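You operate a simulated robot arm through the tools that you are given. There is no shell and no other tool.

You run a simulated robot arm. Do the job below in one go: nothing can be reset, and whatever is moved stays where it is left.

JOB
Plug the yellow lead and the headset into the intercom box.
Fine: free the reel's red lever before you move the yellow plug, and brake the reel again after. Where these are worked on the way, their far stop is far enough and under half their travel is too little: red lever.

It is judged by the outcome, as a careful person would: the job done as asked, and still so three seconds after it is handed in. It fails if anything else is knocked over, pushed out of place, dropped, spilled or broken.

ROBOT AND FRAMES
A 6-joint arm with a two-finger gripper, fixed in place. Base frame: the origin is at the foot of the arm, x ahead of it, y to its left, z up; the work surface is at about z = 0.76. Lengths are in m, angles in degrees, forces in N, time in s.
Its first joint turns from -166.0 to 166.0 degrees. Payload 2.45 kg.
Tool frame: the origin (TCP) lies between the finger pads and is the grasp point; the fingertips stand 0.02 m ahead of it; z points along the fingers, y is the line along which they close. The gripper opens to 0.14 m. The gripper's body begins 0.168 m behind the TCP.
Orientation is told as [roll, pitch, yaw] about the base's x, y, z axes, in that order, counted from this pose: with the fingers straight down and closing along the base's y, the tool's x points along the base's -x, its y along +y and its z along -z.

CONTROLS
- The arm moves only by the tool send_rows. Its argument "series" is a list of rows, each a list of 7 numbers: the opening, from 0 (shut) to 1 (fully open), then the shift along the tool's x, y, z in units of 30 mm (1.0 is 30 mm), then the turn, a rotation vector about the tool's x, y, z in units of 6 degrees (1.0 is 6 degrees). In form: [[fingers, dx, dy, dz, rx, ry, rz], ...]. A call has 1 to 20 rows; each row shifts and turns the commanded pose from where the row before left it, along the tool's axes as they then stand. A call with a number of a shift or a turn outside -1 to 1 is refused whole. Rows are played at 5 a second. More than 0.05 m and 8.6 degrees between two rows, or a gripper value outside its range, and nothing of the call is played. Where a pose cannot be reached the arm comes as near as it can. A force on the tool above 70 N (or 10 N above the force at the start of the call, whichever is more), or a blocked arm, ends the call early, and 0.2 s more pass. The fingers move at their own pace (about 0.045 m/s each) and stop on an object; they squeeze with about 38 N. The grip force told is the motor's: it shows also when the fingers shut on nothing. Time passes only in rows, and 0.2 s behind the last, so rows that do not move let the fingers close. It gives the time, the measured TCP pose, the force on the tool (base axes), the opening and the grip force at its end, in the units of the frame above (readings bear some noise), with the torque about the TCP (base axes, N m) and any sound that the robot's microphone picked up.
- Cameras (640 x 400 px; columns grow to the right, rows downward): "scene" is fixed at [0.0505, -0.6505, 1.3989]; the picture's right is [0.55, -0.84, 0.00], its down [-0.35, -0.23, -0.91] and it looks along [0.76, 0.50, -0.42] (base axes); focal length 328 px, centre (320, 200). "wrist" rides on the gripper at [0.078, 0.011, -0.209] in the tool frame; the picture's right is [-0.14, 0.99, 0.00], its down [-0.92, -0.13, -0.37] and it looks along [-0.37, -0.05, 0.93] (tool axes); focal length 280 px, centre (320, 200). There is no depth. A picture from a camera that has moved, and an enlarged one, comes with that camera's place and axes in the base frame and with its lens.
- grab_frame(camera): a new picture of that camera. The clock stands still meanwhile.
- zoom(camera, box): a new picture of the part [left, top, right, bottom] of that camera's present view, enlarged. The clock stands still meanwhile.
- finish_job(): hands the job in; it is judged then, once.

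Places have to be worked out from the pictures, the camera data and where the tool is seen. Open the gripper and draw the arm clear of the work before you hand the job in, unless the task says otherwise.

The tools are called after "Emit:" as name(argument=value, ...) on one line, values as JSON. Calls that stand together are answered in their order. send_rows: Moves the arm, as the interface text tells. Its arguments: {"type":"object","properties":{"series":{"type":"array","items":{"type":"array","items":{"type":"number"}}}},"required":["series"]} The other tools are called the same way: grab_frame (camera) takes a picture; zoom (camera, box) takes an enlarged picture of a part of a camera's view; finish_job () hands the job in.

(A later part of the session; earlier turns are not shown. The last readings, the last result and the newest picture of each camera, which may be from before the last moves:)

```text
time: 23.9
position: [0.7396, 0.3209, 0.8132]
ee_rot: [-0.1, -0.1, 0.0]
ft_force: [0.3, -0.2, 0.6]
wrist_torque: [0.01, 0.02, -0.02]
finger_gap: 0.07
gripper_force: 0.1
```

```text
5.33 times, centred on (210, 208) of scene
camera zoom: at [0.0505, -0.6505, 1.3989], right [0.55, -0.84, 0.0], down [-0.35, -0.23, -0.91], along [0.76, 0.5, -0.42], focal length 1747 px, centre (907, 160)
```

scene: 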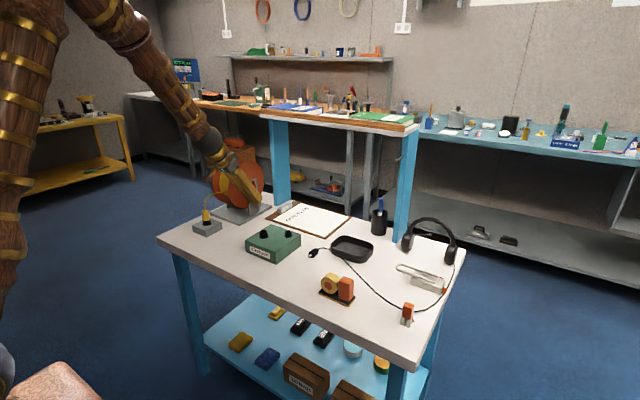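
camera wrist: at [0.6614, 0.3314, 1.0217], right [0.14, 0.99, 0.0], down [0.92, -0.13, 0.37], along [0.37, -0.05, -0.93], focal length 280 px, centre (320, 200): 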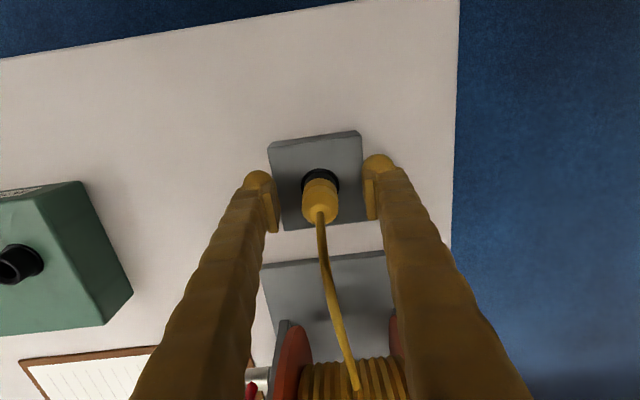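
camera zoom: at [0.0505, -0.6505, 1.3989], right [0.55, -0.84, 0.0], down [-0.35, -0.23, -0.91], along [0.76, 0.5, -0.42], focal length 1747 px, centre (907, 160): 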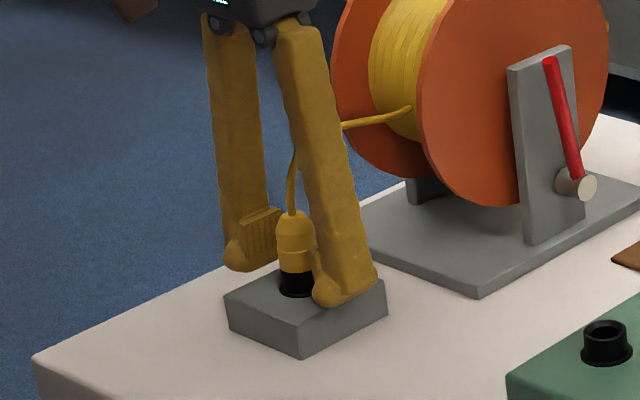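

The plug is well between the pads. I close the fingers on it.

Emit:
send_rows(series=[[0, 0, 0, 0, 0, 0, 0], [0, 0, 0, 0, 0, 0, 0], [0, 0, 0, 0, 0, 0, 0], [0, 0, 0, 0, 0, 0, 0], [0, 0, 0, 0, 0, 0, 0]])

Emit:
zoom(camera="wrist", box=[240, 110, 400, 260])

```text
time: 25.1
position: [0.7384, 0.3206, 0.813]
ee_rot: [0.0, -0.2, 0.0]
ft_force: [0.5, -0.9, -0.9]
wrist_torque: [-0.01, 0.02, 0.01]
finger_gap: 0.0274
gripper_force: 45.6
```

```text
2.67 times, centred on (320, 185) of wrist
camera zoom: at [0.6614, 0.3314, 1.0218], right [0.14, 0.99, 0.0], down [0.92, -0.13, 0.37], along [0.37, -0.05, -0.93], focal length 748 px, centre (320, 240)
```

zoom: 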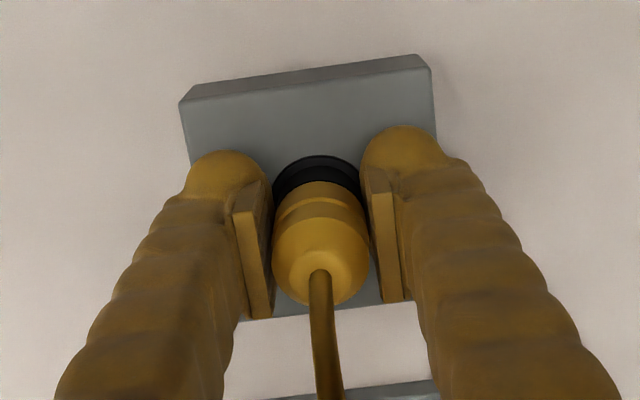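

The plug is gripped (gap 27 mm, 46 N). I pull it straight up out of its block in small steps.

Emit:
send_rows(series=[[0, 0, 0, -0.2, 0, 0, 0], [0, 0, 0, -0.3, 0, 0, 0], [0, 0, 0, -0.4, 0, 0, 0], [0, 0, 0, -0.5, 0, 0, 0], [0, 0, 0, -0.5, 0, 0, 0], [0, 0, 0, 0, 0, 0, 0]])

Emit:
zoom(camera="scene", box=[170, 160, 270, 245])

Emit:
zoom(camera="wrist", box=[240, 110, 400, 260])

```text
time: 25.5
position: [0.7402, 0.3197, 0.8139]
ee_rot: [-0.1, 0.0, 0.1]
ft_force: [11.3, 3.7, -16.4]
wrist_torque: [0.03, -0.18, 0.02]
finger_gap: 0.0271
gripper_force: 44.8
stopped in row 1: the force on the tool passed its limit at 80 N (the readings are from after the stop); the commanded pose is now the measured one
```

```text
4.71 times, centred on (220, 202) of scene
camera zoom: at [0.0505, -0.6505, 1.3989], right [0.55, -0.84, 0.0], down [-0.35, -0.23, -0.91], along [0.76, 0.5, -0.42], focal length 1541 px, centre (791, 188)
```

zoom: 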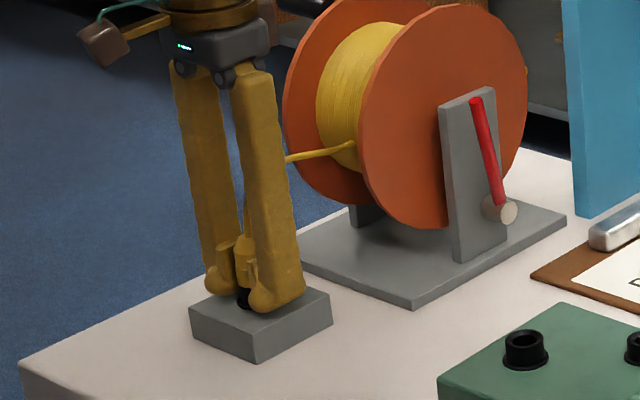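

```text
2.67 times, centred on (320, 185) of wrist
camera zoom: at [0.6617, 0.3316, 1.0222], right [0.14, 0.99, 0.0], down [0.92, -0.13, 0.37], along [0.36, -0.05, -0.93], focal length 748 px, centre (320, 240)
```

zoom: 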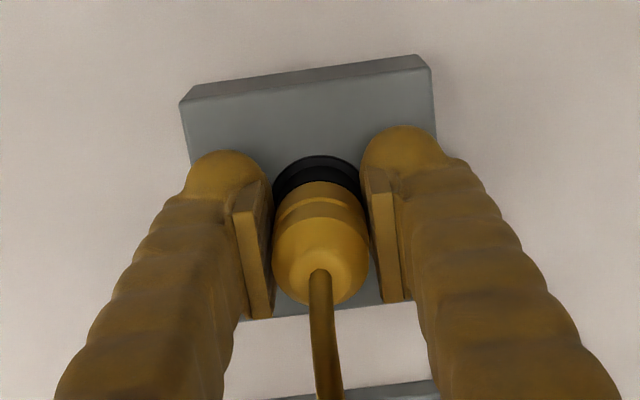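

The plug did not come out: 80 N built up at once. I look closely at the socket shapes for any keying, then try again with very small steps.

Emit:
zoom(camera="scene", box=[245, 222, 305, 268])

Emit:
zoom(camera="scene", box=[195, 205, 225, 230])

Emit:
zoom(camera="wrist", box=[295, 140, 345, 190])

```text
8.70 times, centred on (275, 245) of scene
camera zoom: at [0.0505, -0.6505, 1.3989], right [0.55, -0.84, 0.0], down [-0.35, -0.23, -0.91], along [0.76, 0.5, -0.42], focal length 2848 px, centre (711, -191)
```

zoom: 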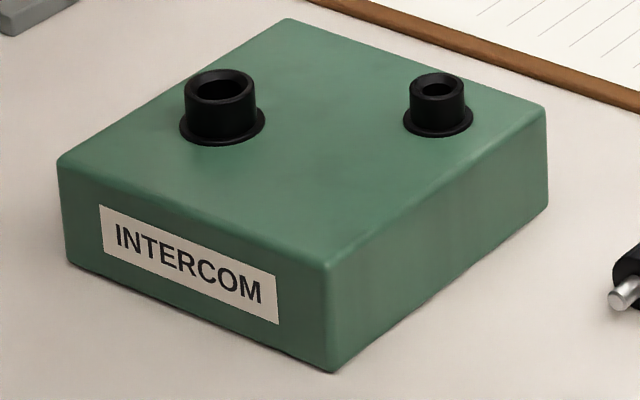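

```text
16.00 times, centred on (210, 218) of scene
camera zoom: at [0.0505, -0.6505, 1.3989], right [0.55, -0.84, 0.0], down [-0.35, -0.23, -0.91], along [0.76, 0.5, -0.42], focal length 5240 px, centre (2080, -80)
```

zoom: 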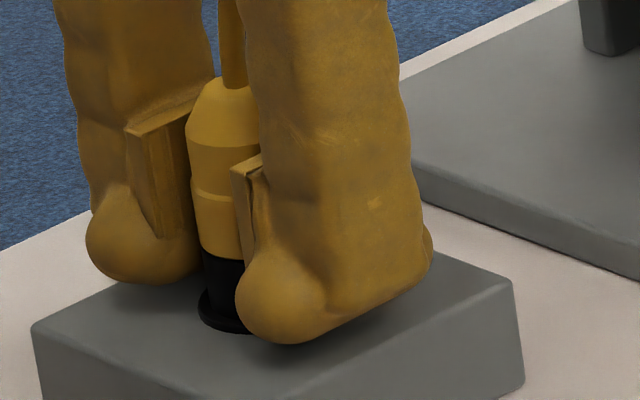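

```text
8.00 times, centred on (320, 165) of wrist
camera zoom: at [0.6617, 0.3316, 1.0222], right [0.14, 0.99, 0.0], down [0.92, -0.13, 0.37], along [0.36, -0.05, -0.93], focal length 2243 px, centre (320, 480)
```

zoom: 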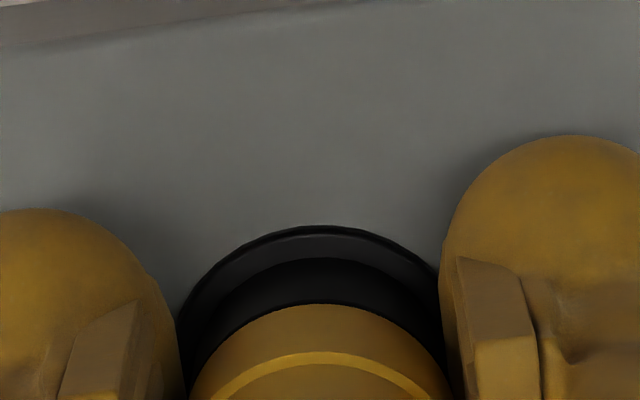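

The black tube under the yellow body belongs to the block's socket, and my fingertips (z ≈ 0.793) were pinching that tube too. I open, rise 14 mm so that only the yellow body is held, and grip again.

Emit:
send_rows(series=[[0.4, 0, 0, 0, 0, 0, 0], [0.4, 0, 0, 0, 0, 0, 0], [0.4, 0, 0, 0, 0, 0, 0], [0.4, 0, 0, -0.25, 0, 0, 0], [0.4, 0, 0, -0.22, 0, 0, 0], [0, 0, 0, 0, 0, 0, 0], [0, 0, 0, 0, 0, 0, 0], [0, 0, 0, 0, 0, 0, 0], [0, 0, 0, 0, 0, 0, 0], [0, 0, 0, 0, 0, 0, 0]])

Emit:
zoom(camera="scene", box=[195, 205, 225, 230])

```text
time: 27.7
position: [0.7374, 0.3188, 0.8284]
ee_rot: [-0.1, 0.1, -0.1]
ft_force: [-0.4, 0.4, 0.9]
wrist_torque: [0.03, 0.0, 0.0]
finger_gap: 0.0255
gripper_force: 38.0
```

```text
16.00 times, centred on (210, 218) of scene
camera zoom: at [0.0505, -0.6505, 1.3989], right [0.55, -0.84, 0.0], down [-0.35, -0.23, -0.91], along [0.76, 0.5, -0.42], focal length 5240 px, centre (2080, -80)
```

zoom: 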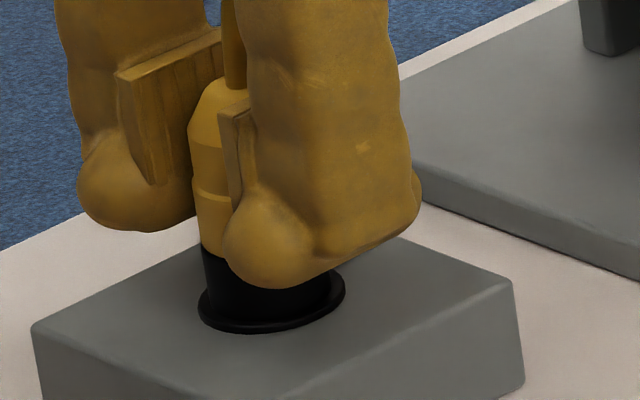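

Now only the yellow body is held (gap 25.5 mm, fingertips above the tube). I pull upward in small steps.

Emit:
send_rows(series=[[0, 0, 0, -0.07, 0, 0, 0], [0, 0, 0, -0.1, 0, 0, 0], [0, 0, 0, -0.15, 0, 0, 0], [0, 0, 0, -0.2, 0, 0, 0], [0, 0, 0, -0.3, 0, 0, 0], [0, 0, 0, -0.3, 0, 0, 0], [0, 0, 0, 0, 0, 0, 0]])

Emit:
zoom(camera="scene", box=[190, 190, 235, 235])

```text
time: 29.3
position: [0.7375, 0.3204, 0.8619]
ee_rot: [-0.1, 0.0, 0.0]
ft_force: [1.1, 0.3, -1.1]
wrist_torque: [0.01, -0.01, 0.03]
finger_gap: 0.0254
gripper_force: 37.9
```

```text
8.89 times, centred on (212, 212) of scene
camera zoom: at [0.0505, -0.6505, 1.3989], right [0.55, -0.84, 0.0], down [-0.35, -0.23, -0.91], along [0.76, 0.5, -0.42], focal length 2911 px, centre (1276, 89)
```

zoom: 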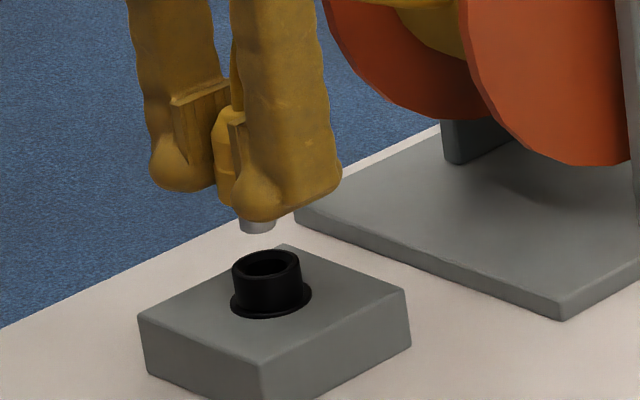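

The plug is free, with its metal pin showing; pulling force is small. I raise it and carry it towards the intercom box, stopping short of it to measure the socket again and see that the cord pays out.

Emit:
send_rows(series=[[0, 0, 0, -0.6, 0, 0, 0], [0, 0, 0, -0.8, 0, 0, 0], [0, 0, 0, -0.8, 0, 0, 0], [0, 0, -0.3, -0.2, 0, 0, 0], [0, 0, -0.6, 0, 0, 0, 0], [0, 0, -0.6, 0, 0, 0, 0], [0, 0, -0.6, 0, 0, 0, 0], [0, 0, 0, 0, 0, 0, 0]])

Emit:
grab_frame(camera="scene")

Emit:
grab_frame(camera="wrist")

```text
time: 31.1
position: [0.7376, 0.2565, 0.9343]
ee_rot: [-0.1, 0.0, 0.0]
ft_force: [-0.2, 0.1, -0.4]
wrist_torque: [0.03, -0.04, 0.02]
finger_gap: 0.0257
gripper_force: 37.9
```

```text
taken
```

scene: 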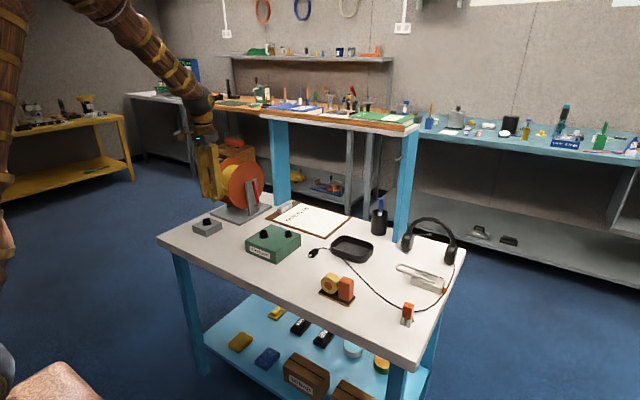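

```text
taken
camera wrist: at [0.6607, 0.2684, 1.1429], right [0.14, 0.99, 0.0], down [0.92, -0.13, 0.37], along [0.36, -0.05, -0.93], focal length 280 px, centre (320, 200)
```

wrist: 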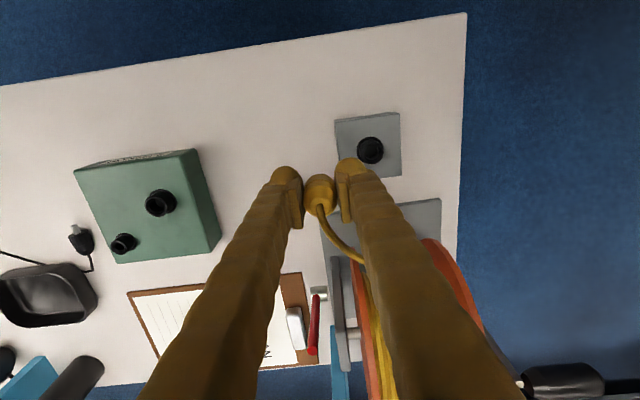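

The cord pays out with no pull. I carry on to y ≈ 0.14 and measure the socket from nearer.

Emit:
send_rows(series=[[0, -0.2, -0.7, 0, 0, 0, 0], [0, -0.25, -0.8, 0, 0, 0, 0], [0, -0.25, -0.8, 0, 0, 0, 0], [0, -0.2, -0.8, 0, 0, 0, 0], [0, 0, -0.7, 0, 0, 0, 0], [0, 0, 0, 0, 0, 0, 0]])

Emit:
zoom(camera="wrist", box=[150, 140, 310, 260])

Emit:
zoom(camera="scene", box=[190, 130, 310, 270])

Emit:
zoom(camera="wrist", box=[260, 140, 380, 260])

```text
time: 32.5
position: [0.7665, 0.1449, 0.9326]
ee_rot: [-0.1, 0.0, 0.0]
ft_force: [-0.4, -0.1, -0.2]
wrist_torque: [0.01, 0.0, -0.01]
finger_gap: 0.0251
gripper_force: 37.5
```

```text
3.33 times, centred on (230, 200) of wrist
camera zoom: at [0.6895, 0.1559, 1.1417], right [0.14, 0.99, 0.0], down [0.92, -0.13, 0.37], along [0.36, -0.05, -0.93], focal length 935 px, centre (620, 200)
```

zoom: 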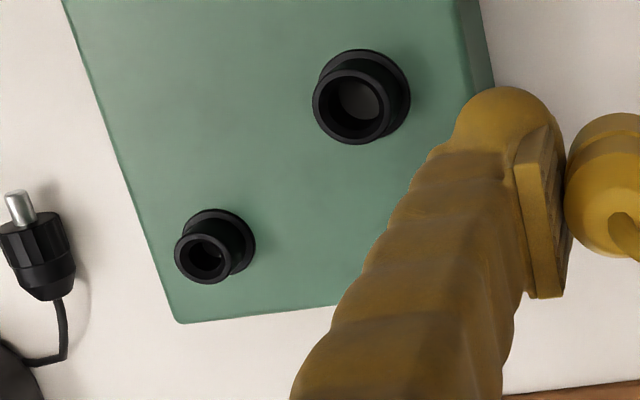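

```text
2.86 times, centred on (250, 200) of scene
camera zoom: at [0.0505, -0.6505, 1.3989], right [0.55, -0.84, 0.0], down [-0.35, -0.23, -0.91], along [0.76, 0.5, -0.42], focal length 936 px, centre (520, 200)
```

zoom: 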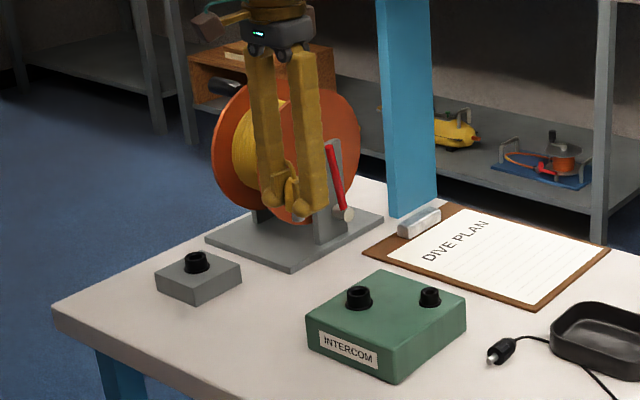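

```text
3.33 times, centred on (320, 200) of wrist
camera zoom: at [0.6895, 0.1559, 1.1417], right [0.14, 0.99, 0.0], down [0.92, -0.13, 0.37], along [0.36, -0.05, -0.93], focal length 935 px, centre (320, 200)
```

zoom: 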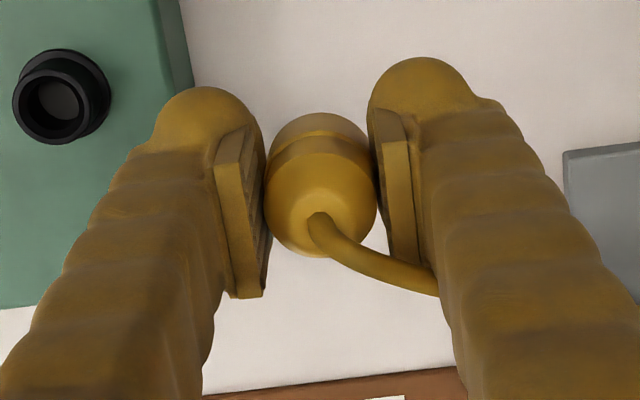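

The socket's top ring now measures about [0.767, 0.050, 0.819], and the plug seems held about 3 mm ahead (+x) of the TCP. I move over the socket at height, where both the plug and the socket ring should be visible together.

Emit:
send_rows(series=[[0, 0.03, -0.79, 0, 0, 0, 0], [0, 0.03, -0.79, 0, 0, 0, 0], [0, 0, -0.79, 0, 0, 0, 0], [0, 0, -0.79, 0, 0, 0, 0], [0, 0, 0, 0, 0, 0, 0], [0, 0, 0, 0, 0, 0, 0]])

Emit:
zoom(camera="wrist", box=[260, 110, 380, 230])

Emit:
zoom(camera="scene", box=[230, 170, 310, 270])

```text
time: 33.9
position: [0.7642, 0.0469, 0.9325]
ee_rot: [-0.1, 0.0, 0.0]
ft_force: [0.6, -0.1, -0.1]
wrist_torque: [0.02, 0.04, 0.01]
finger_gap: 0.0257
gripper_force: 38.5
```

```text
3.33 times, centred on (320, 170) of wrist
camera zoom: at [0.6869, 0.0594, 1.1425], right [0.14, 0.99, 0.0], down [0.92, -0.13, 0.37], along [0.36, -0.05, -0.93], focal length 935 px, centre (320, 300)
```

zoom: 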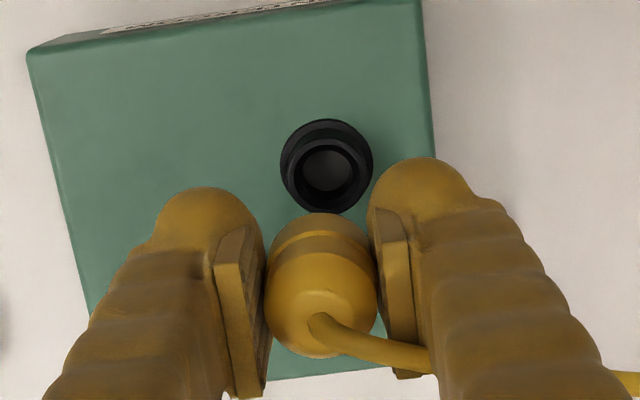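

```text
4.00 times, centred on (270, 220) of scene
camera zoom: at [0.0505, -0.6505, 1.3989], right [0.55, -0.84, 0.0], down [-0.35, -0.23, -0.91], along [0.76, 0.5, -0.42], focal length 1310 px, centre (520, 120)
```

zoom: 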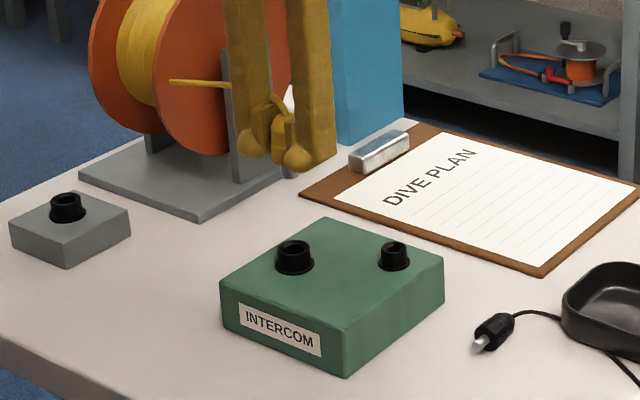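

In camera terms the socket lies about 2 mm ahead and 3 mm left of the TCP, and the plug about 2.5 mm ahead of it. I shift 2.3 mm left and descend until the pin is about 1 cm above the rim.

Emit:
send_rows(series=[[0, 0, 0.08, 0.4, 0, 0, 0], [0, 0, 0, 0.5, 0, 0, 0], [0, 0, 0, 0.5, 0, 0, 0], [0, 0, 0, 0.5, 0, 0, 0], [0, 0, 0, 0, 0, 0, 0], [0, 0, 0, 0, 0, 0, 0]])

Emit:
zoom(camera="wrist", box=[260, 110, 380, 230])

Emit:
zoom(camera="scene", box=[245, 205, 295, 250])

```text
time: 35.3
position: [0.7639, 0.0512, 0.8774]
ee_rot: [-0.1, 0.2, -0.1]
ft_force: [0.1, -0.3, -1.3]
wrist_torque: [-0.01, 0.0, -0.03]
finger_gap: 0.0252
gripper_force: 38.3
```

```text
3.33 times, centred on (320, 170) of wrist
camera zoom: at [0.6862, 0.0633, 1.086], right [0.14, 0.99, 0.0], down [0.92, -0.13, 0.37], along [0.36, -0.05, -0.93], focal length 935 px, centre (320, 300)
```

zoom: 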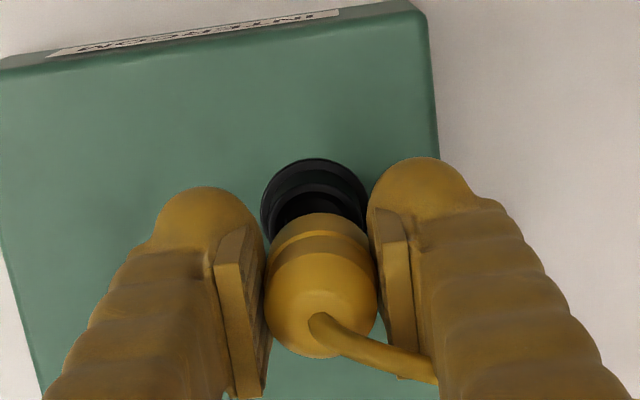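

```text
8.89 times, centred on (270, 228) of scene
camera zoom: at [0.0505, -0.6505, 1.3989], right [0.55, -0.84, 0.0], down [-0.35, -0.23, -0.91], along [0.76, 0.5, -0.42], focal length 2911 px, centre (764, -44)
```

zoom: 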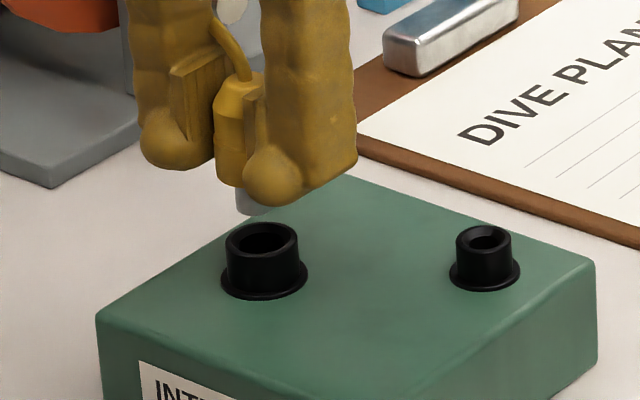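

The pin looks about 1–1.5 mm off in x and y with respect to the hole. I correct by 1 mm each and lower slowly to the rim, reading the forces.

Emit:
send_rows(series=[[0, -0.035, -0.035, 0, 0, 0, 0], [0, 0, 0, 0.15, 0, 0, 0], [0, 0, 0, 0.15, 0, 0, 0], [0, 0, 0, 0.15, 0, 0, 0], [0, 0, 0, 0.1, 0, 0, 0], [0, 0, 0, 0, 0, 0, 0]])

Emit:
zoom(camera="scene", box=[250, 215, 290, 250])

Emit:
zoom(camera="wrist", box=[260, 110, 380, 230])

```text
time: 36.7
position: [0.7646, 0.0492, 0.8613]
ee_rot: [-0.1, 0.0, 0.0]
ft_force: [0.0, -0.8, -0.1]
wrist_torque: [0.02, 0.01, 0.01]
finger_gap: 0.0256
gripper_force: 38.2
```

```text
11.43 times, centred on (270, 232) of scene
camera zoom: at [0.0505, -0.6505, 1.3989], right [0.55, -0.84, 0.0], down [-0.35, -0.23, -0.91], along [0.76, 0.5, -0.42], focal length 3743 px, centre (891, -171)
```

zoom: 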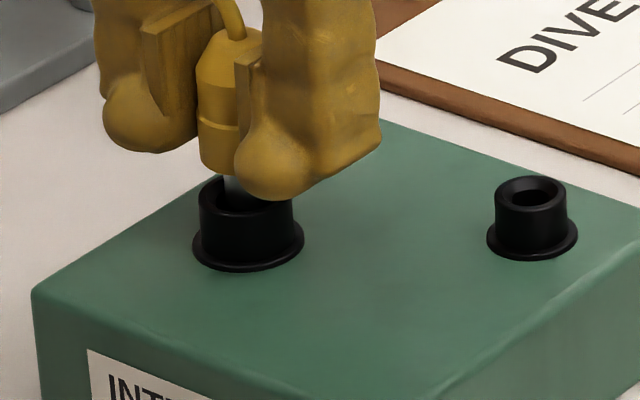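

```text
3.33 times, centred on (320, 170) of wrist
camera zoom: at [0.6873, 0.0606, 1.0699], right [0.14, 0.99, 0.0], down [0.92, -0.13, 0.37], along [0.36, -0.05, -0.93], focal length 935 px, centre (320, 300)
```

zoom: 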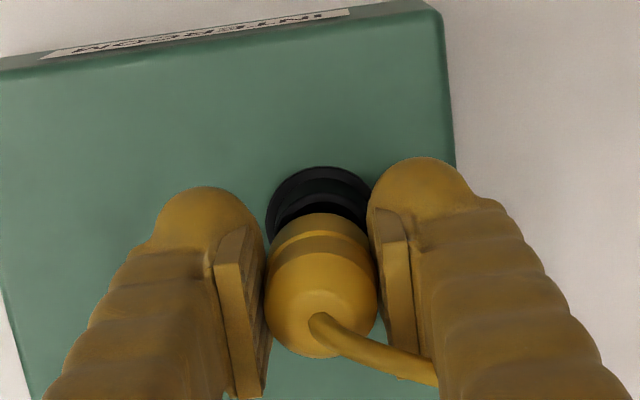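

The pin is at the hole's mouth with no contact force, about 1 mm off to the left. I nudge it and lower further in 3 mm steps.

Emit:
send_rows(series=[[0, -0.02, -0.03, 0, 0, 0, 0], [0, 0, 0, 0.1, 0, 0, 0], [0, 0, 0, 0.1, 0, 0, 0], [0, 0, 0, 0.1, 0, 0, 0], [0, 0, 0, 0, 0, 0, 0]])

Emit:
zoom(camera="scene", box=[250, 215, 290, 250])

```text
time: 37.9
position: [0.7649, 0.0481, 0.8513]
ee_rot: [-0.1, 0.2, 0.0]
ft_force: [-9.3, 2.6, -1.9]
wrist_torque: [0.07, 0.26, 0.0]
finger_gap: 0.0256
gripper_force: 37.9
```

```text
11.43 times, centred on (270, 232) of scene
camera zoom: at [0.0505, -0.6505, 1.3989], right [0.55, -0.84, 0.0], down [-0.35, -0.23, -0.91], along [0.76, 0.5, -0.42], focal length 3743 px, centre (891, -171)
```

zoom: 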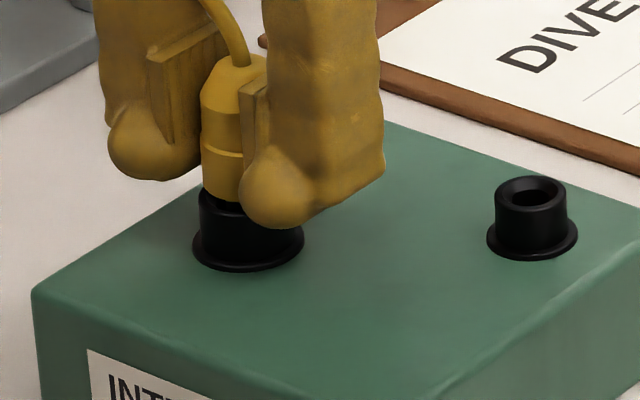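

The pin is in the hole and the socket pushes it toward −x with 9 N, so I ease 1 mm back in x and go on down.

Emit:
send_rows(series=[[0, 0.035, 0.01, 0, 0, 0, 0], [0, 0, 0, 0.05, 0, 0, 0], [0, 0, 0, 0.05, 0, 0, 0], [0, 0, 0, 0, 0, 0, 0]])

Emit:
zoom(camera="scene", box=[250, 215, 290, 250])

```text
time: 38.9
position: [0.7648, 0.0485, 0.8486]
ee_rot: [-0.1, 0.1, 0.0]
ft_force: [-0.1, 1.1, -0.8]
wrist_torque: [0.04, 0.05, 0.02]
finger_gap: 0.0257
gripper_force: 37.7
```

```text
11.43 times, centred on (270, 232) of scene
camera zoom: at [0.0505, -0.6505, 1.3989], right [0.55, -0.84, 0.0], down [-0.35, -0.23, -0.91], along [0.76, 0.5, -0.42], focal length 3743 px, centre (891, -171)
```

zoom: 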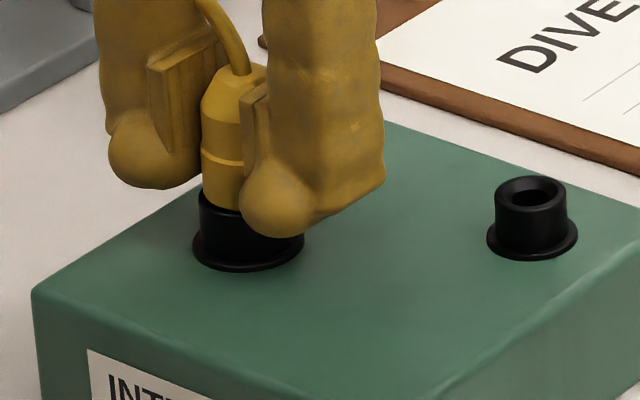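

Side force is gone and the plug is deep in the socket. I keep lowering in 1.5 mm steps until it seats on the rim.

Emit:
send_rows(series=[[0, 0, 0, 0.05, 0, 0, 0], [0, 0, 0, 0.05, 0, 0, 0], [0, 0, 0, 0.05, 0, 0, 0], [0, 0, 0, 0, 0, 0, 0]])

Emit:
zoom(camera="scene", box=[250, 215, 290, 250])

```text
time: 39.9
position: [0.7648, 0.0484, 0.8459]
ee_rot: [-0.1, -0.1, 0.1]
ft_force: [-0.8, -1.6, 48.6]
wrist_torque: [-0.06, -0.13, -0.03]
finger_gap: 0.0256
gripper_force: 38.4
```

```text
11.43 times, centred on (270, 232) of scene
camera zoom: at [0.0505, -0.6505, 1.3989], right [0.55, -0.84, 0.0], down [-0.35, -0.23, -0.91], along [0.76, 0.5, -0.42], focal length 3743 px, centre (891, -171)
```

zoom: 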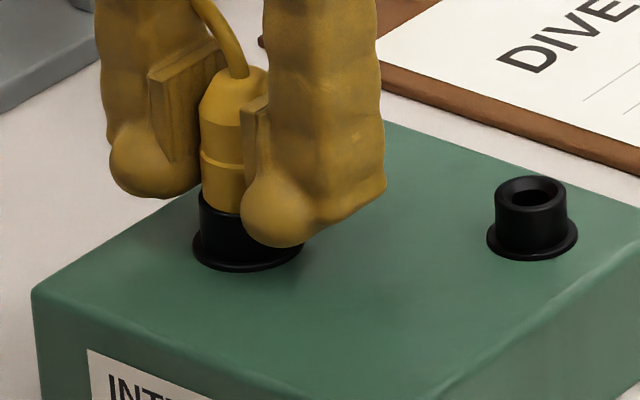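

48 N of vertical force at z ≈ 0.846 says the plug is seated, matching how it sat in its block. I open the fingers and rise straight up.

Emit:
send_rows(series=[[0.4, 0, 0, -0.03, 0, 0, 0], [0.4, 0, 0, 0, 0, 0, 0], [0.4, 0, 0, 0, 0, 0, 0], [0.4, 0, 0, -0.3, 0, 0, 0], [0.4, 0, 0, -0.6, 0, 0, 0], [0.4, 0, 0, -0.9, 0, 0, 0], [0.4, 0, 0, -0.9, 0, 0, 0], [0.4, 0, 0, -0.9, 0, 0, 0], [0.4, 0, 0, 0, 0, 0, 0]])

Emit:
zoom(camera="scene", box=[180, 130, 320, 270])

Emit:
grab_frame(camera="wrist")

Emit:
zoom(camera="scene", box=[250, 215, 290, 250])

```text
time: 41.9
position: [0.764, 0.0491, 0.9564]
ee_rot: [-0.1, 0.0, 0.0]
ft_force: [0.4, -0.2, -0.1]
wrist_torque: [0.01, -0.01, -0.05]
finger_gap: 0.0557
gripper_force: 0.1
```

```text
2.86 times, centred on (250, 200) of scene
camera zoom: at [0.0505, -0.6505, 1.3989], right [0.55, -0.84, 0.0], down [-0.35, -0.23, -0.91], along [0.76, 0.5, -0.42], focal length 936 px, centre (520, 200)
```

zoom: 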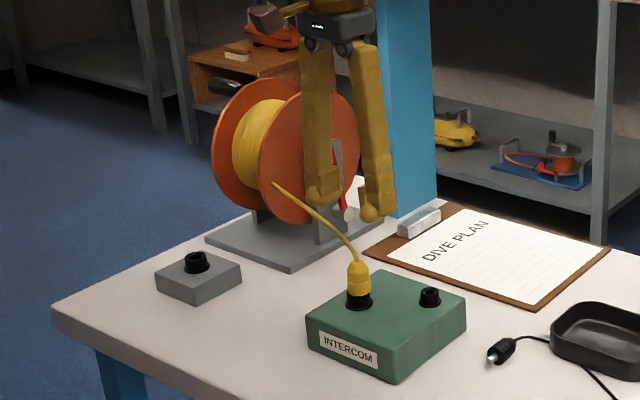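

```text
taken
camera wrist: at [0.6865, 0.0608, 1.1634], right [0.14, 0.99, 0.0], down [0.92, -0.13, 0.37], along [0.36, -0.05, -0.93], focal length 280 px, centre (320, 200)
```

wrist: 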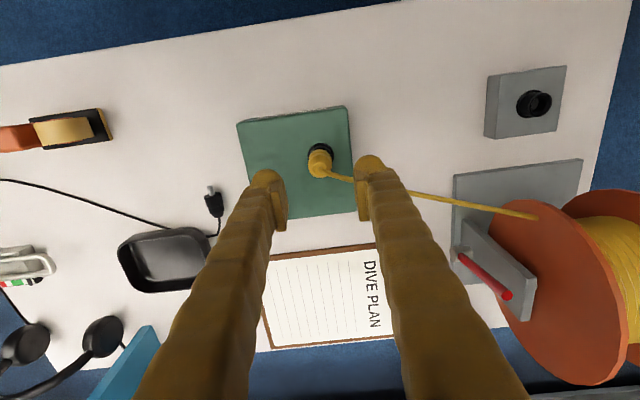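

```text
11.43 times, centred on (270, 232) of scene
camera zoom: at [0.0505, -0.6505, 1.3989], right [0.55, -0.84, 0.0], down [-0.35, -0.23, -0.91], along [0.76, 0.5, -0.42], focal length 3743 px, centre (891, -171)
```

zoom: 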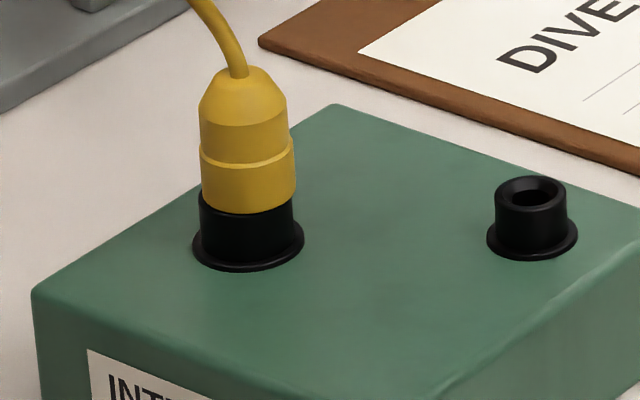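

The yellow plug sits upright in the big socket, and its lead runs back to the reel. Next I brake the reel: I shut the fingers, lean them slightly (10°) to keep the hand off the reel, and carry them over to the far (+x) side of the lever at a safe height.

Emit:
send_rows(series=[[0, 0, 0, -0.6, 0, 0, 0], [0, 0, 0, -0.6, 0, 0, 0], [0, -0.79, 0.743, 0, -0.24, 0, 0], [0, -0.79, 0.743, 0, -0.24, 0, 0], [0, -0.79, 0.743, 0, -0.24, 0, 0], [0, -0.79, 0.743, 0, -0.24, 0, 0], [0, -0.79, 0.743, 0, -0.24, 0, 0], [0, -0.79, 0.72, 0, -0.24, 0, 0], [0, 0, 0, 0, -0.24, 0, 0], [0, 0, 0, 0, 0, 0, 0]])

Emit:
zoom(camera="scene", box=[200, 100, 310, 220])

Emit:
grab_frame(camera="wrist")

```text
time: 44.1
position: [0.9055, 0.1814, 0.9971]
ee_rot: [10.0, -0.1, 0.0]
ft_force: [0.3, -0.3, -0.7]
wrist_torque: [-0.02, -0.02, -0.02]
finger_gap: 0.0
gripper_force: 29.1
```

```text
3.33 times, centred on (255, 160) of scene
camera zoom: at [0.0505, -0.6505, 1.3989], right [0.55, -0.84, 0.0], down [-0.35, -0.23, -0.91], along [0.76, 0.5, -0.42], focal length 1092 px, centre (537, 333)
```

zoom: 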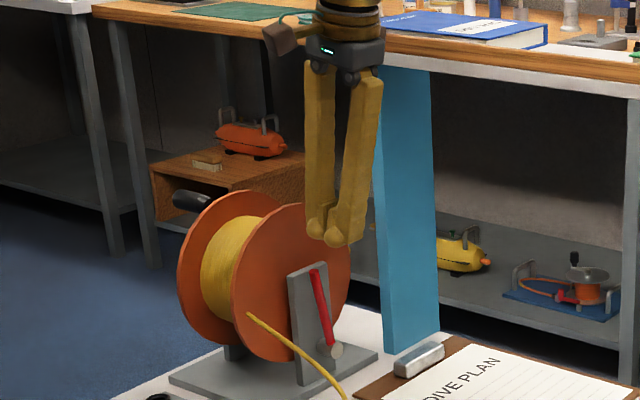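

```text
taken
camera wrist: at [0.829, 0.156, 1.2045], right [0.14, 0.98, 0.17], down [0.92, -0.19, 0.34], along [0.36, 0.11, -0.92], focal length 280 px, centre (320, 200)
```

wrist: 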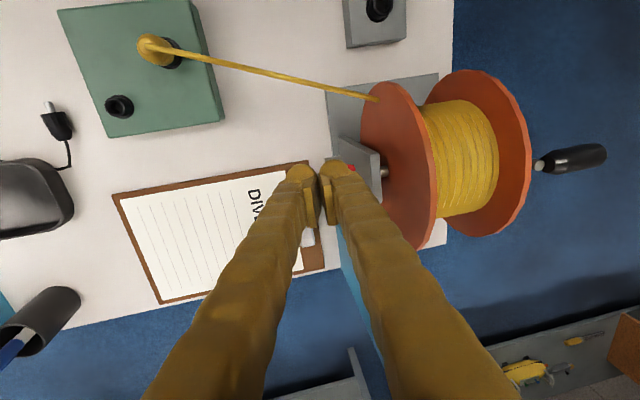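

The hand is above the lever with clearance to reel and shelf. I move past the lever to x ≈ 0.947 and look before descending on its far side.

Emit:
send_rows(series=[[0, -0.7, 0.476, 0.084, 0, 0, 0], [0, -0.7, 0.476, 0.084, 0, 0, 0], [0, 0, 0, 0, 0, 0, 0], [0, 0, 0, 0, 0, 0, 0]])

Emit:
zoom(camera="wrist", box=[260, 110, 420, 240])

Emit:
zoom(camera="scene", box=[220, 140, 290, 220])

```text
time: 45.1
position: [0.9505, 0.2102, 0.9974]
ee_rot: [10.0, 0.0, 0.0]
ft_force: [-0.4, -0.3, -0.6]
wrist_torque: [-0.01, -0.01, -0.01]
finger_gap: 0.0003
gripper_force: 28.9
```

```text
3.08 times, centred on (340, 175) of wrist
camera zoom: at [0.8738, 0.1855, 1.2047], right [0.14, 0.98, 0.17], down [0.92, -0.19, 0.34], along [0.36, 0.11, -0.92], focal length 863 px, centre (258, 277)
```

zoom: 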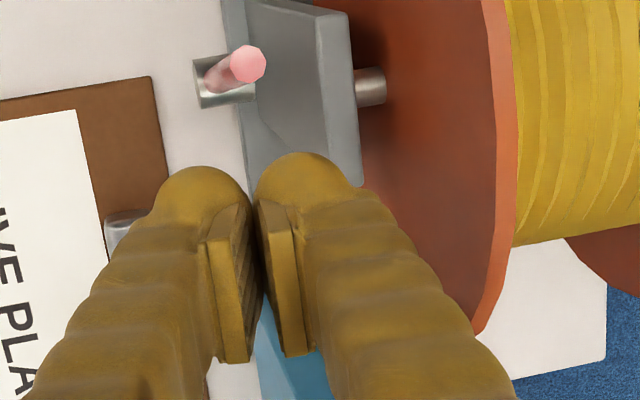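

```text
5.00 times, centred on (255, 180) of scene
camera zoom: at [0.0505, -0.6505, 1.3989], right [0.55, -0.84, 0.0], down [-0.35, -0.23, -0.91], along [0.76, 0.5, -0.42], focal length 1637 px, centre (645, 300)
```

zoom: 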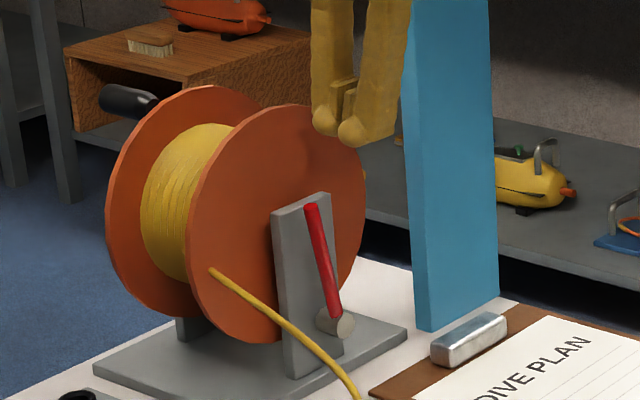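

The fingers are on the far side of the lever with about 11 mm to spare and clear of the upright. I descend to put the fingertips at z ≈ 0.895.

Emit:
send_rows(series=[[0, 0, -0.12, 0.675, 0, 0, 0], [0, 0, -0.12, 0.675, 0, 0, 0], [0, 0, -0.12, 0.675, 0, 0, 0], [0, 0, -0.12, 0.675, 0, 0, 0], [0, 0, 0, 0, 0, 0, 0]])

Emit:
zoom(camera="scene", box=[220, 140, 290, 220])

Emit:
zoom(camera="wrist", box=[260, 110, 420, 240])

```text
time: 46.3
position: [0.9485, 0.2095, 0.9154]
ee_rot: [10.1, 0.0, 0.0]
ft_force: [-0.2, -0.8, 0.2]
wrist_torque: [0.03, -0.04, -0.01]
finger_gap: 0.0001
gripper_force: 29.9
```

```text
5.00 times, centred on (255, 180) of scene
camera zoom: at [0.0505, -0.6505, 1.3989], right [0.55, -0.84, 0.0], down [-0.35, -0.23, -0.91], along [0.76, 0.5, -0.42], focal length 1637 px, centre (645, 300)
```

zoom: 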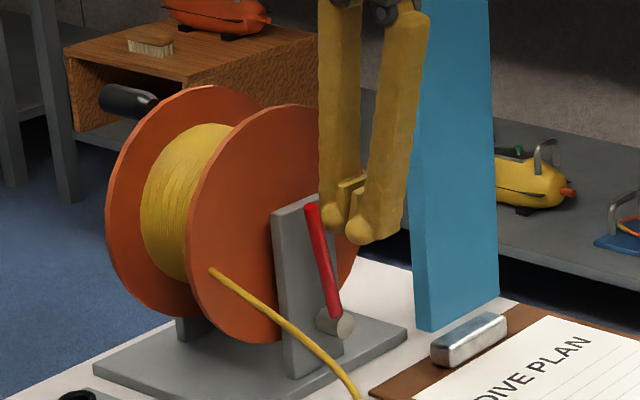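

```text
3.08 times, centred on (340, 175) of wrist
camera zoom: at [0.872, 0.1847, 1.1235], right [0.14, 0.98, 0.17], down [0.92, -0.19, 0.34], along [0.36, 0.11, -0.92], focal length 863 px, centre (258, 277)
```

zoom: 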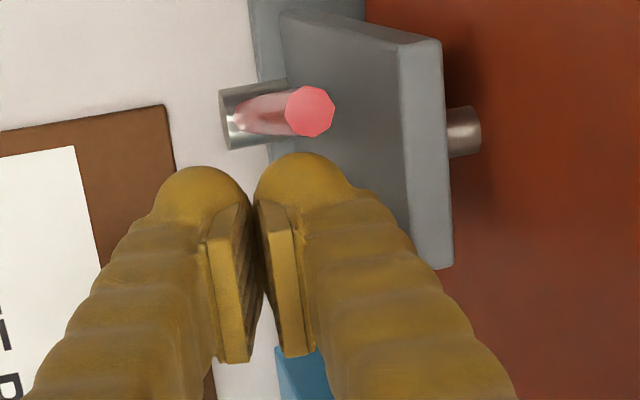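

The fingers hang just behind the lever. I push it back toward −x and downward in six steps to its braked side.

Emit:
send_rows(series=[[0, 0.353, -0.035, 0.197, 0, 0, 0], [0, 0.353, -0.035, 0.197, 0, 0, 0], [0, 0.353, -0.035, 0.197, 0, 0, 0], [0, 0.353, -0.035, 0.197, 0, 0, 0], [0, 0.353, -0.035, 0.197, 0, 0, 0], [0, 0, 0, 0, 0, 0, 0]])

Emit:
zoom(camera="scene", box=[220, 140, 290, 220])

```text
time: 47.7
position: [0.8968, 0.2106, 0.8862]
ee_rot: [10.1, 0.0, 0.0]
ft_force: [-0.4, -1.0, 0.8]
wrist_torque: [0.01, 0.01, -0.01]
finger_gap: 0.0
gripper_force: 29.2
```

```text
5.00 times, centred on (255, 180) of scene
camera zoom: at [0.0505, -0.6505, 1.3989], right [0.55, -0.84, 0.0], down [-0.35, -0.23, -0.91], along [0.76, 0.5, -0.42], focal length 1637 px, centre (645, 300)
```

zoom: 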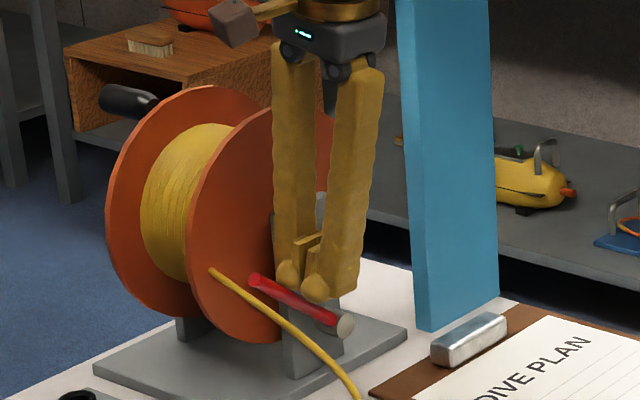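

The lever is nearly back; its tip is still above its first place. I push on in smaller steps until it meets the stop.

Emit:
send_rows(series=[[0, 0.3, -0.035, 0.2, 0, 0, 0], [0, 0.2, -0.035, 0.2, 0, 0, 0], [0, 0.1, -0.03, 0.15, 0, 0, 0], [0, 0, 0, 0, 0, 0, 0]])

Emit:
zoom(camera="scene", box=[220, 140, 290, 220])

```text
time: 48.6
position: [0.8836, 0.2105, 0.8763]
ee_rot: [10.2, -0.8, -0.2]
ft_force: [8.4, -5.7, 25.4]
wrist_torque: [0.41, 0.16, 0.19]
finger_gap: 0.0001
gripper_force: 29.6
stopped in row 4: the force on the tool passed its limit at 74 N (the readings are from after the stop); the commanded pose is now the measured one
```

```text
5.00 times, centred on (255, 180) of scene
camera zoom: at [0.0505, -0.6505, 1.3989], right [0.55, -0.84, 0.0], down [-0.35, -0.23, -0.91], along [0.76, 0.5, -0.42], focal length 1637 px, centre (645, 300)
```

zoom: 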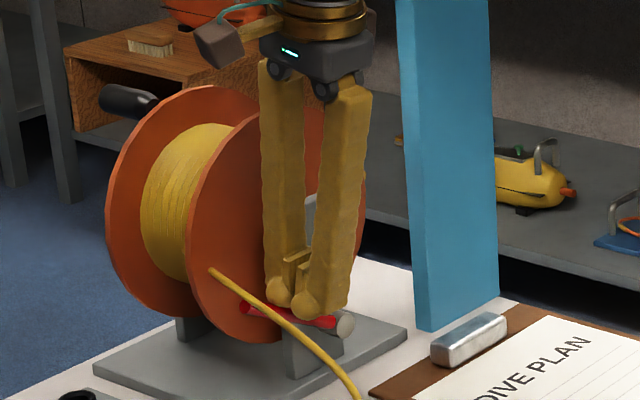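

The lever met its stop (74 N) with its tip back where it started, so the reel is braked. I lift straight up and check it.

Emit:
send_rows(series=[[0, -0.1, 0.07, -0.4, 0, 0, 0], [0, 0, 0.145, -0.82, 0, 0, 0], [0, 0, 0.145, -0.82, 0, 0, 0], [0, 0, 0.145, -0.82, 0, 0, 0], [0, 0, 0.145, -0.82, 0, 0, 0], [0, 0, 0, 0, 0, 0, 0]])

Emit:
zoom(camera="scene", box=[220, 165, 280, 225])

Emit:
grab_frame(camera="scene")

```text
time: 50.0
position: [0.8845, 0.2088, 0.9861]
ee_rot: [10.1, -0.6, -0.2]
ft_force: [-0.3, -0.7, 0.6]
wrist_torque: [-0.03, -0.02, -0.02]
finger_gap: 0.0
gripper_force: 29.5
```

```text
6.67 times, centred on (250, 195) of scene
camera zoom: at [0.0505, -0.6505, 1.3989], right [0.55, -0.84, 0.0], down [-0.35, -0.23, -0.91], along [0.76, 0.5, -0.42], focal length 2183 px, centre (787, 233)
```

zoom: 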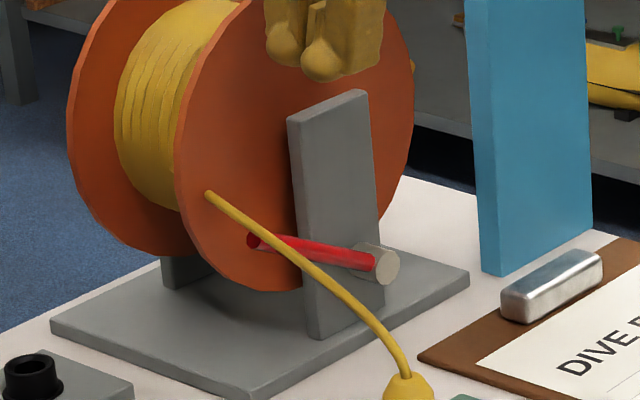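

```text
taken
```

scene: 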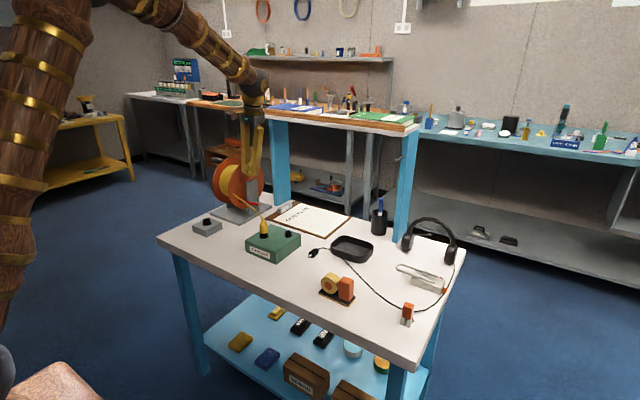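

The lever is back at its starting angle (31°), i.e. braked, and the reel and box stand where they were. Now the headset: I level the hand and carry it over the headset plug near [0.83, −0.12], opening the fingers a little.

Emit:
send_rows(series=[[0.3, 0.1, -0.6, -0.5, 0.167, 0, 0], [0.3, 0.14, -1, -0.3, 0.167, 0.1, 0], [0.3, 0.14, -1, -0.1, 0.167, 0, 0], [0.3, 0.14, -1, -0.1, 0.167, 0, -0.03], [0.3, 0.14, -1, -0.1, 0.167, 0, 0], [0.3, 0.14, -1, 0, 0.167, 0, 0], [0.3, 0.14, -1, 0, 0.167, 0, 0], [0.3, 0.14, -1, 0, 0.167, 0, 0], [0.3, 0.14, -1, 0, 0.167, 0, 0], [0.3, 0.14, -1, 0, 0.167, 0, 0], [0.3, 0.14, -0.8, 0, 0, 0, 0], [0.3, 0, -0.6, 0, 0, 0, 0], [0.3, 0, 0, 0, 0, 0, 0]])

Emit:
grab_frame(camera="wrist")

Emit:
zoom(camera="wrist", box=[250, 100, 390, 240])

```text
time: 52.8
position: [0.84, -0.1241, 0.9905]
ee_rot: [0.1, -0.1, 0.2]
ft_force: [0.1, -0.2, -0.4]
wrist_torque: [0.03, 0.0, -0.01]
finger_gap: 0.0419
gripper_force: 0.1
```

```text
taken
camera wrist: at [0.7622, -0.1134, 1.1996], right [0.13, 0.99, 0.0], down [0.92, -0.13, 0.37], along [0.37, -0.05, -0.93], focal length 280 px, centre (320, 200)
```

wrist: 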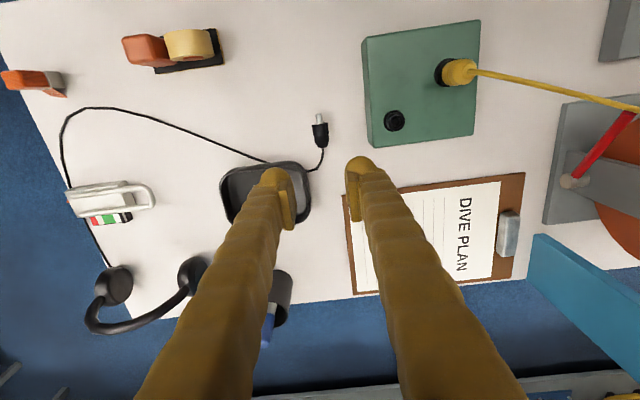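

```text
2.86 times, centred on (320, 170) of wrist
camera zoom: at [0.7622, -0.1134, 1.1996], right [0.13, 0.99, 0.0], down [0.92, -0.13, 0.37], along [0.37, -0.05, -0.93], focal length 801 px, centre (320, 286)
```

zoom: 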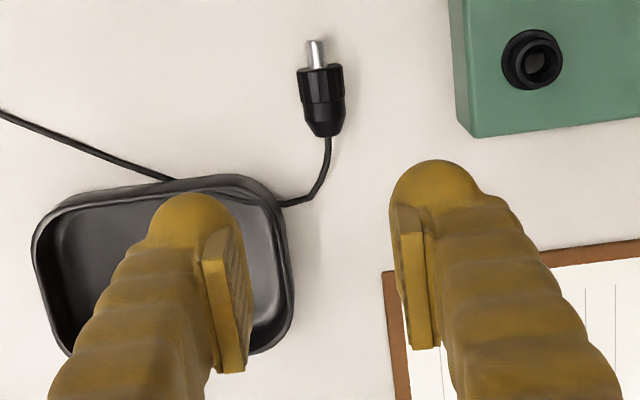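

The headset plug lies with its body from x ≈ 0.811 to 0.846 at y ≈ −0.121, and the small socket is at [0.816, −0.017]. I tilt the tool 20° back (so it can later be turned 90° to stand the plug upright) and come down over the plug's rear half.

Emit:
send_rows(series=[[0.25, 0, 0.02, 0, 0, 0.833, 0], [0.25, 0, 0.02, 0, 0, 0.833, 0], [0.25, 0, 0.02, 0, 0, 0.833, 0], [0.25, 0, 0.02, 0, 0, 0.833, 0], [0.25, -0.31, 0.02, 0.88, 0, 0, 0], [0.25, -0.31, 0, 0.88, 0, 0, 0], [0.25, -0.31, 0, 0.88, 0, 0, 0], [0.25, -0.31, 0, 0.88, 0, 0, 0], [0.25, -0.31, 0, 0.88, 0, 0, 0], [0.25, 0, 0, 0, 0, 0, 0], [0.25, 0, 0, 0, 0, 0, 0]])

Emit:
grab_frame(camera="wrist")

Emit:
zoom(camera="scene", box=[290, 200, 390, 280])

Emit:
zoom(camera="wrist", box=[250, 120, 390, 260])

```text
time: 55.2
position: [0.8368, -0.1204, 0.8512]
ee_rot: [0.1, 19.9, 0.2]
ft_force: [0.1, 0.0, -1.1]
wrist_torque: [0.01, 0.0, 0.02]
finger_gap: 0.035
gripper_force: 0.2
```

```text
taken
camera wrist: at [0.8364, -0.1088, 1.0735], right [0.13, 0.99, -0.04], down [0.99, -0.13, 0.03], along [0.03, -0.05, -1.0], focal length 280 px, centre (320, 200)
```

wrist: 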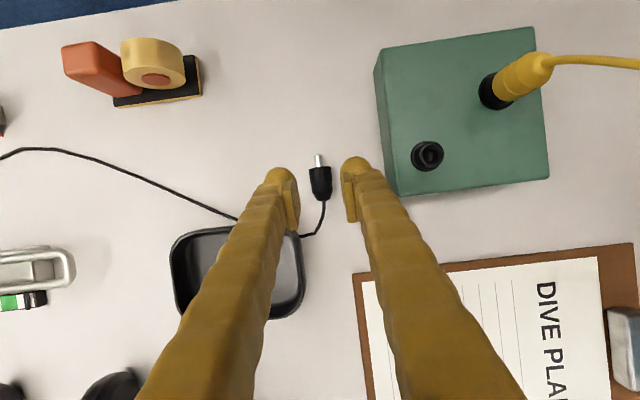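

```text
5.00 times, centred on (340, 240) of scene
camera zoom: at [0.0505, -0.6505, 1.3989], right [0.55, -0.84, 0.0], down [-0.35, -0.23, -0.91], along [0.76, 0.5, -0.42], focal length 1637 px, centre (220, 0)
```

zoom: 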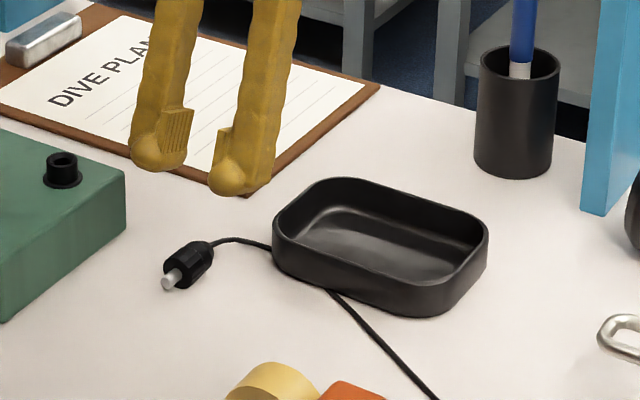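

```text
2.86 times, centred on (320, 190) of wrist
camera zoom: at [0.8364, -0.1088, 1.0735], right [0.13, 0.99, -0.04], down [0.99, -0.13, 0.03], along [0.03, -0.05, -1.0], focal length 801 px, centre (320, 229)
```

zoom: 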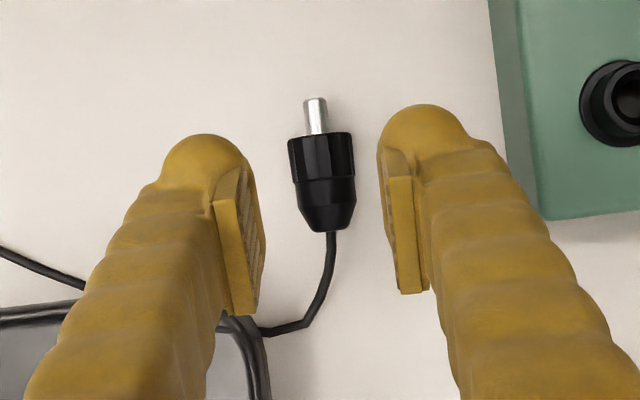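

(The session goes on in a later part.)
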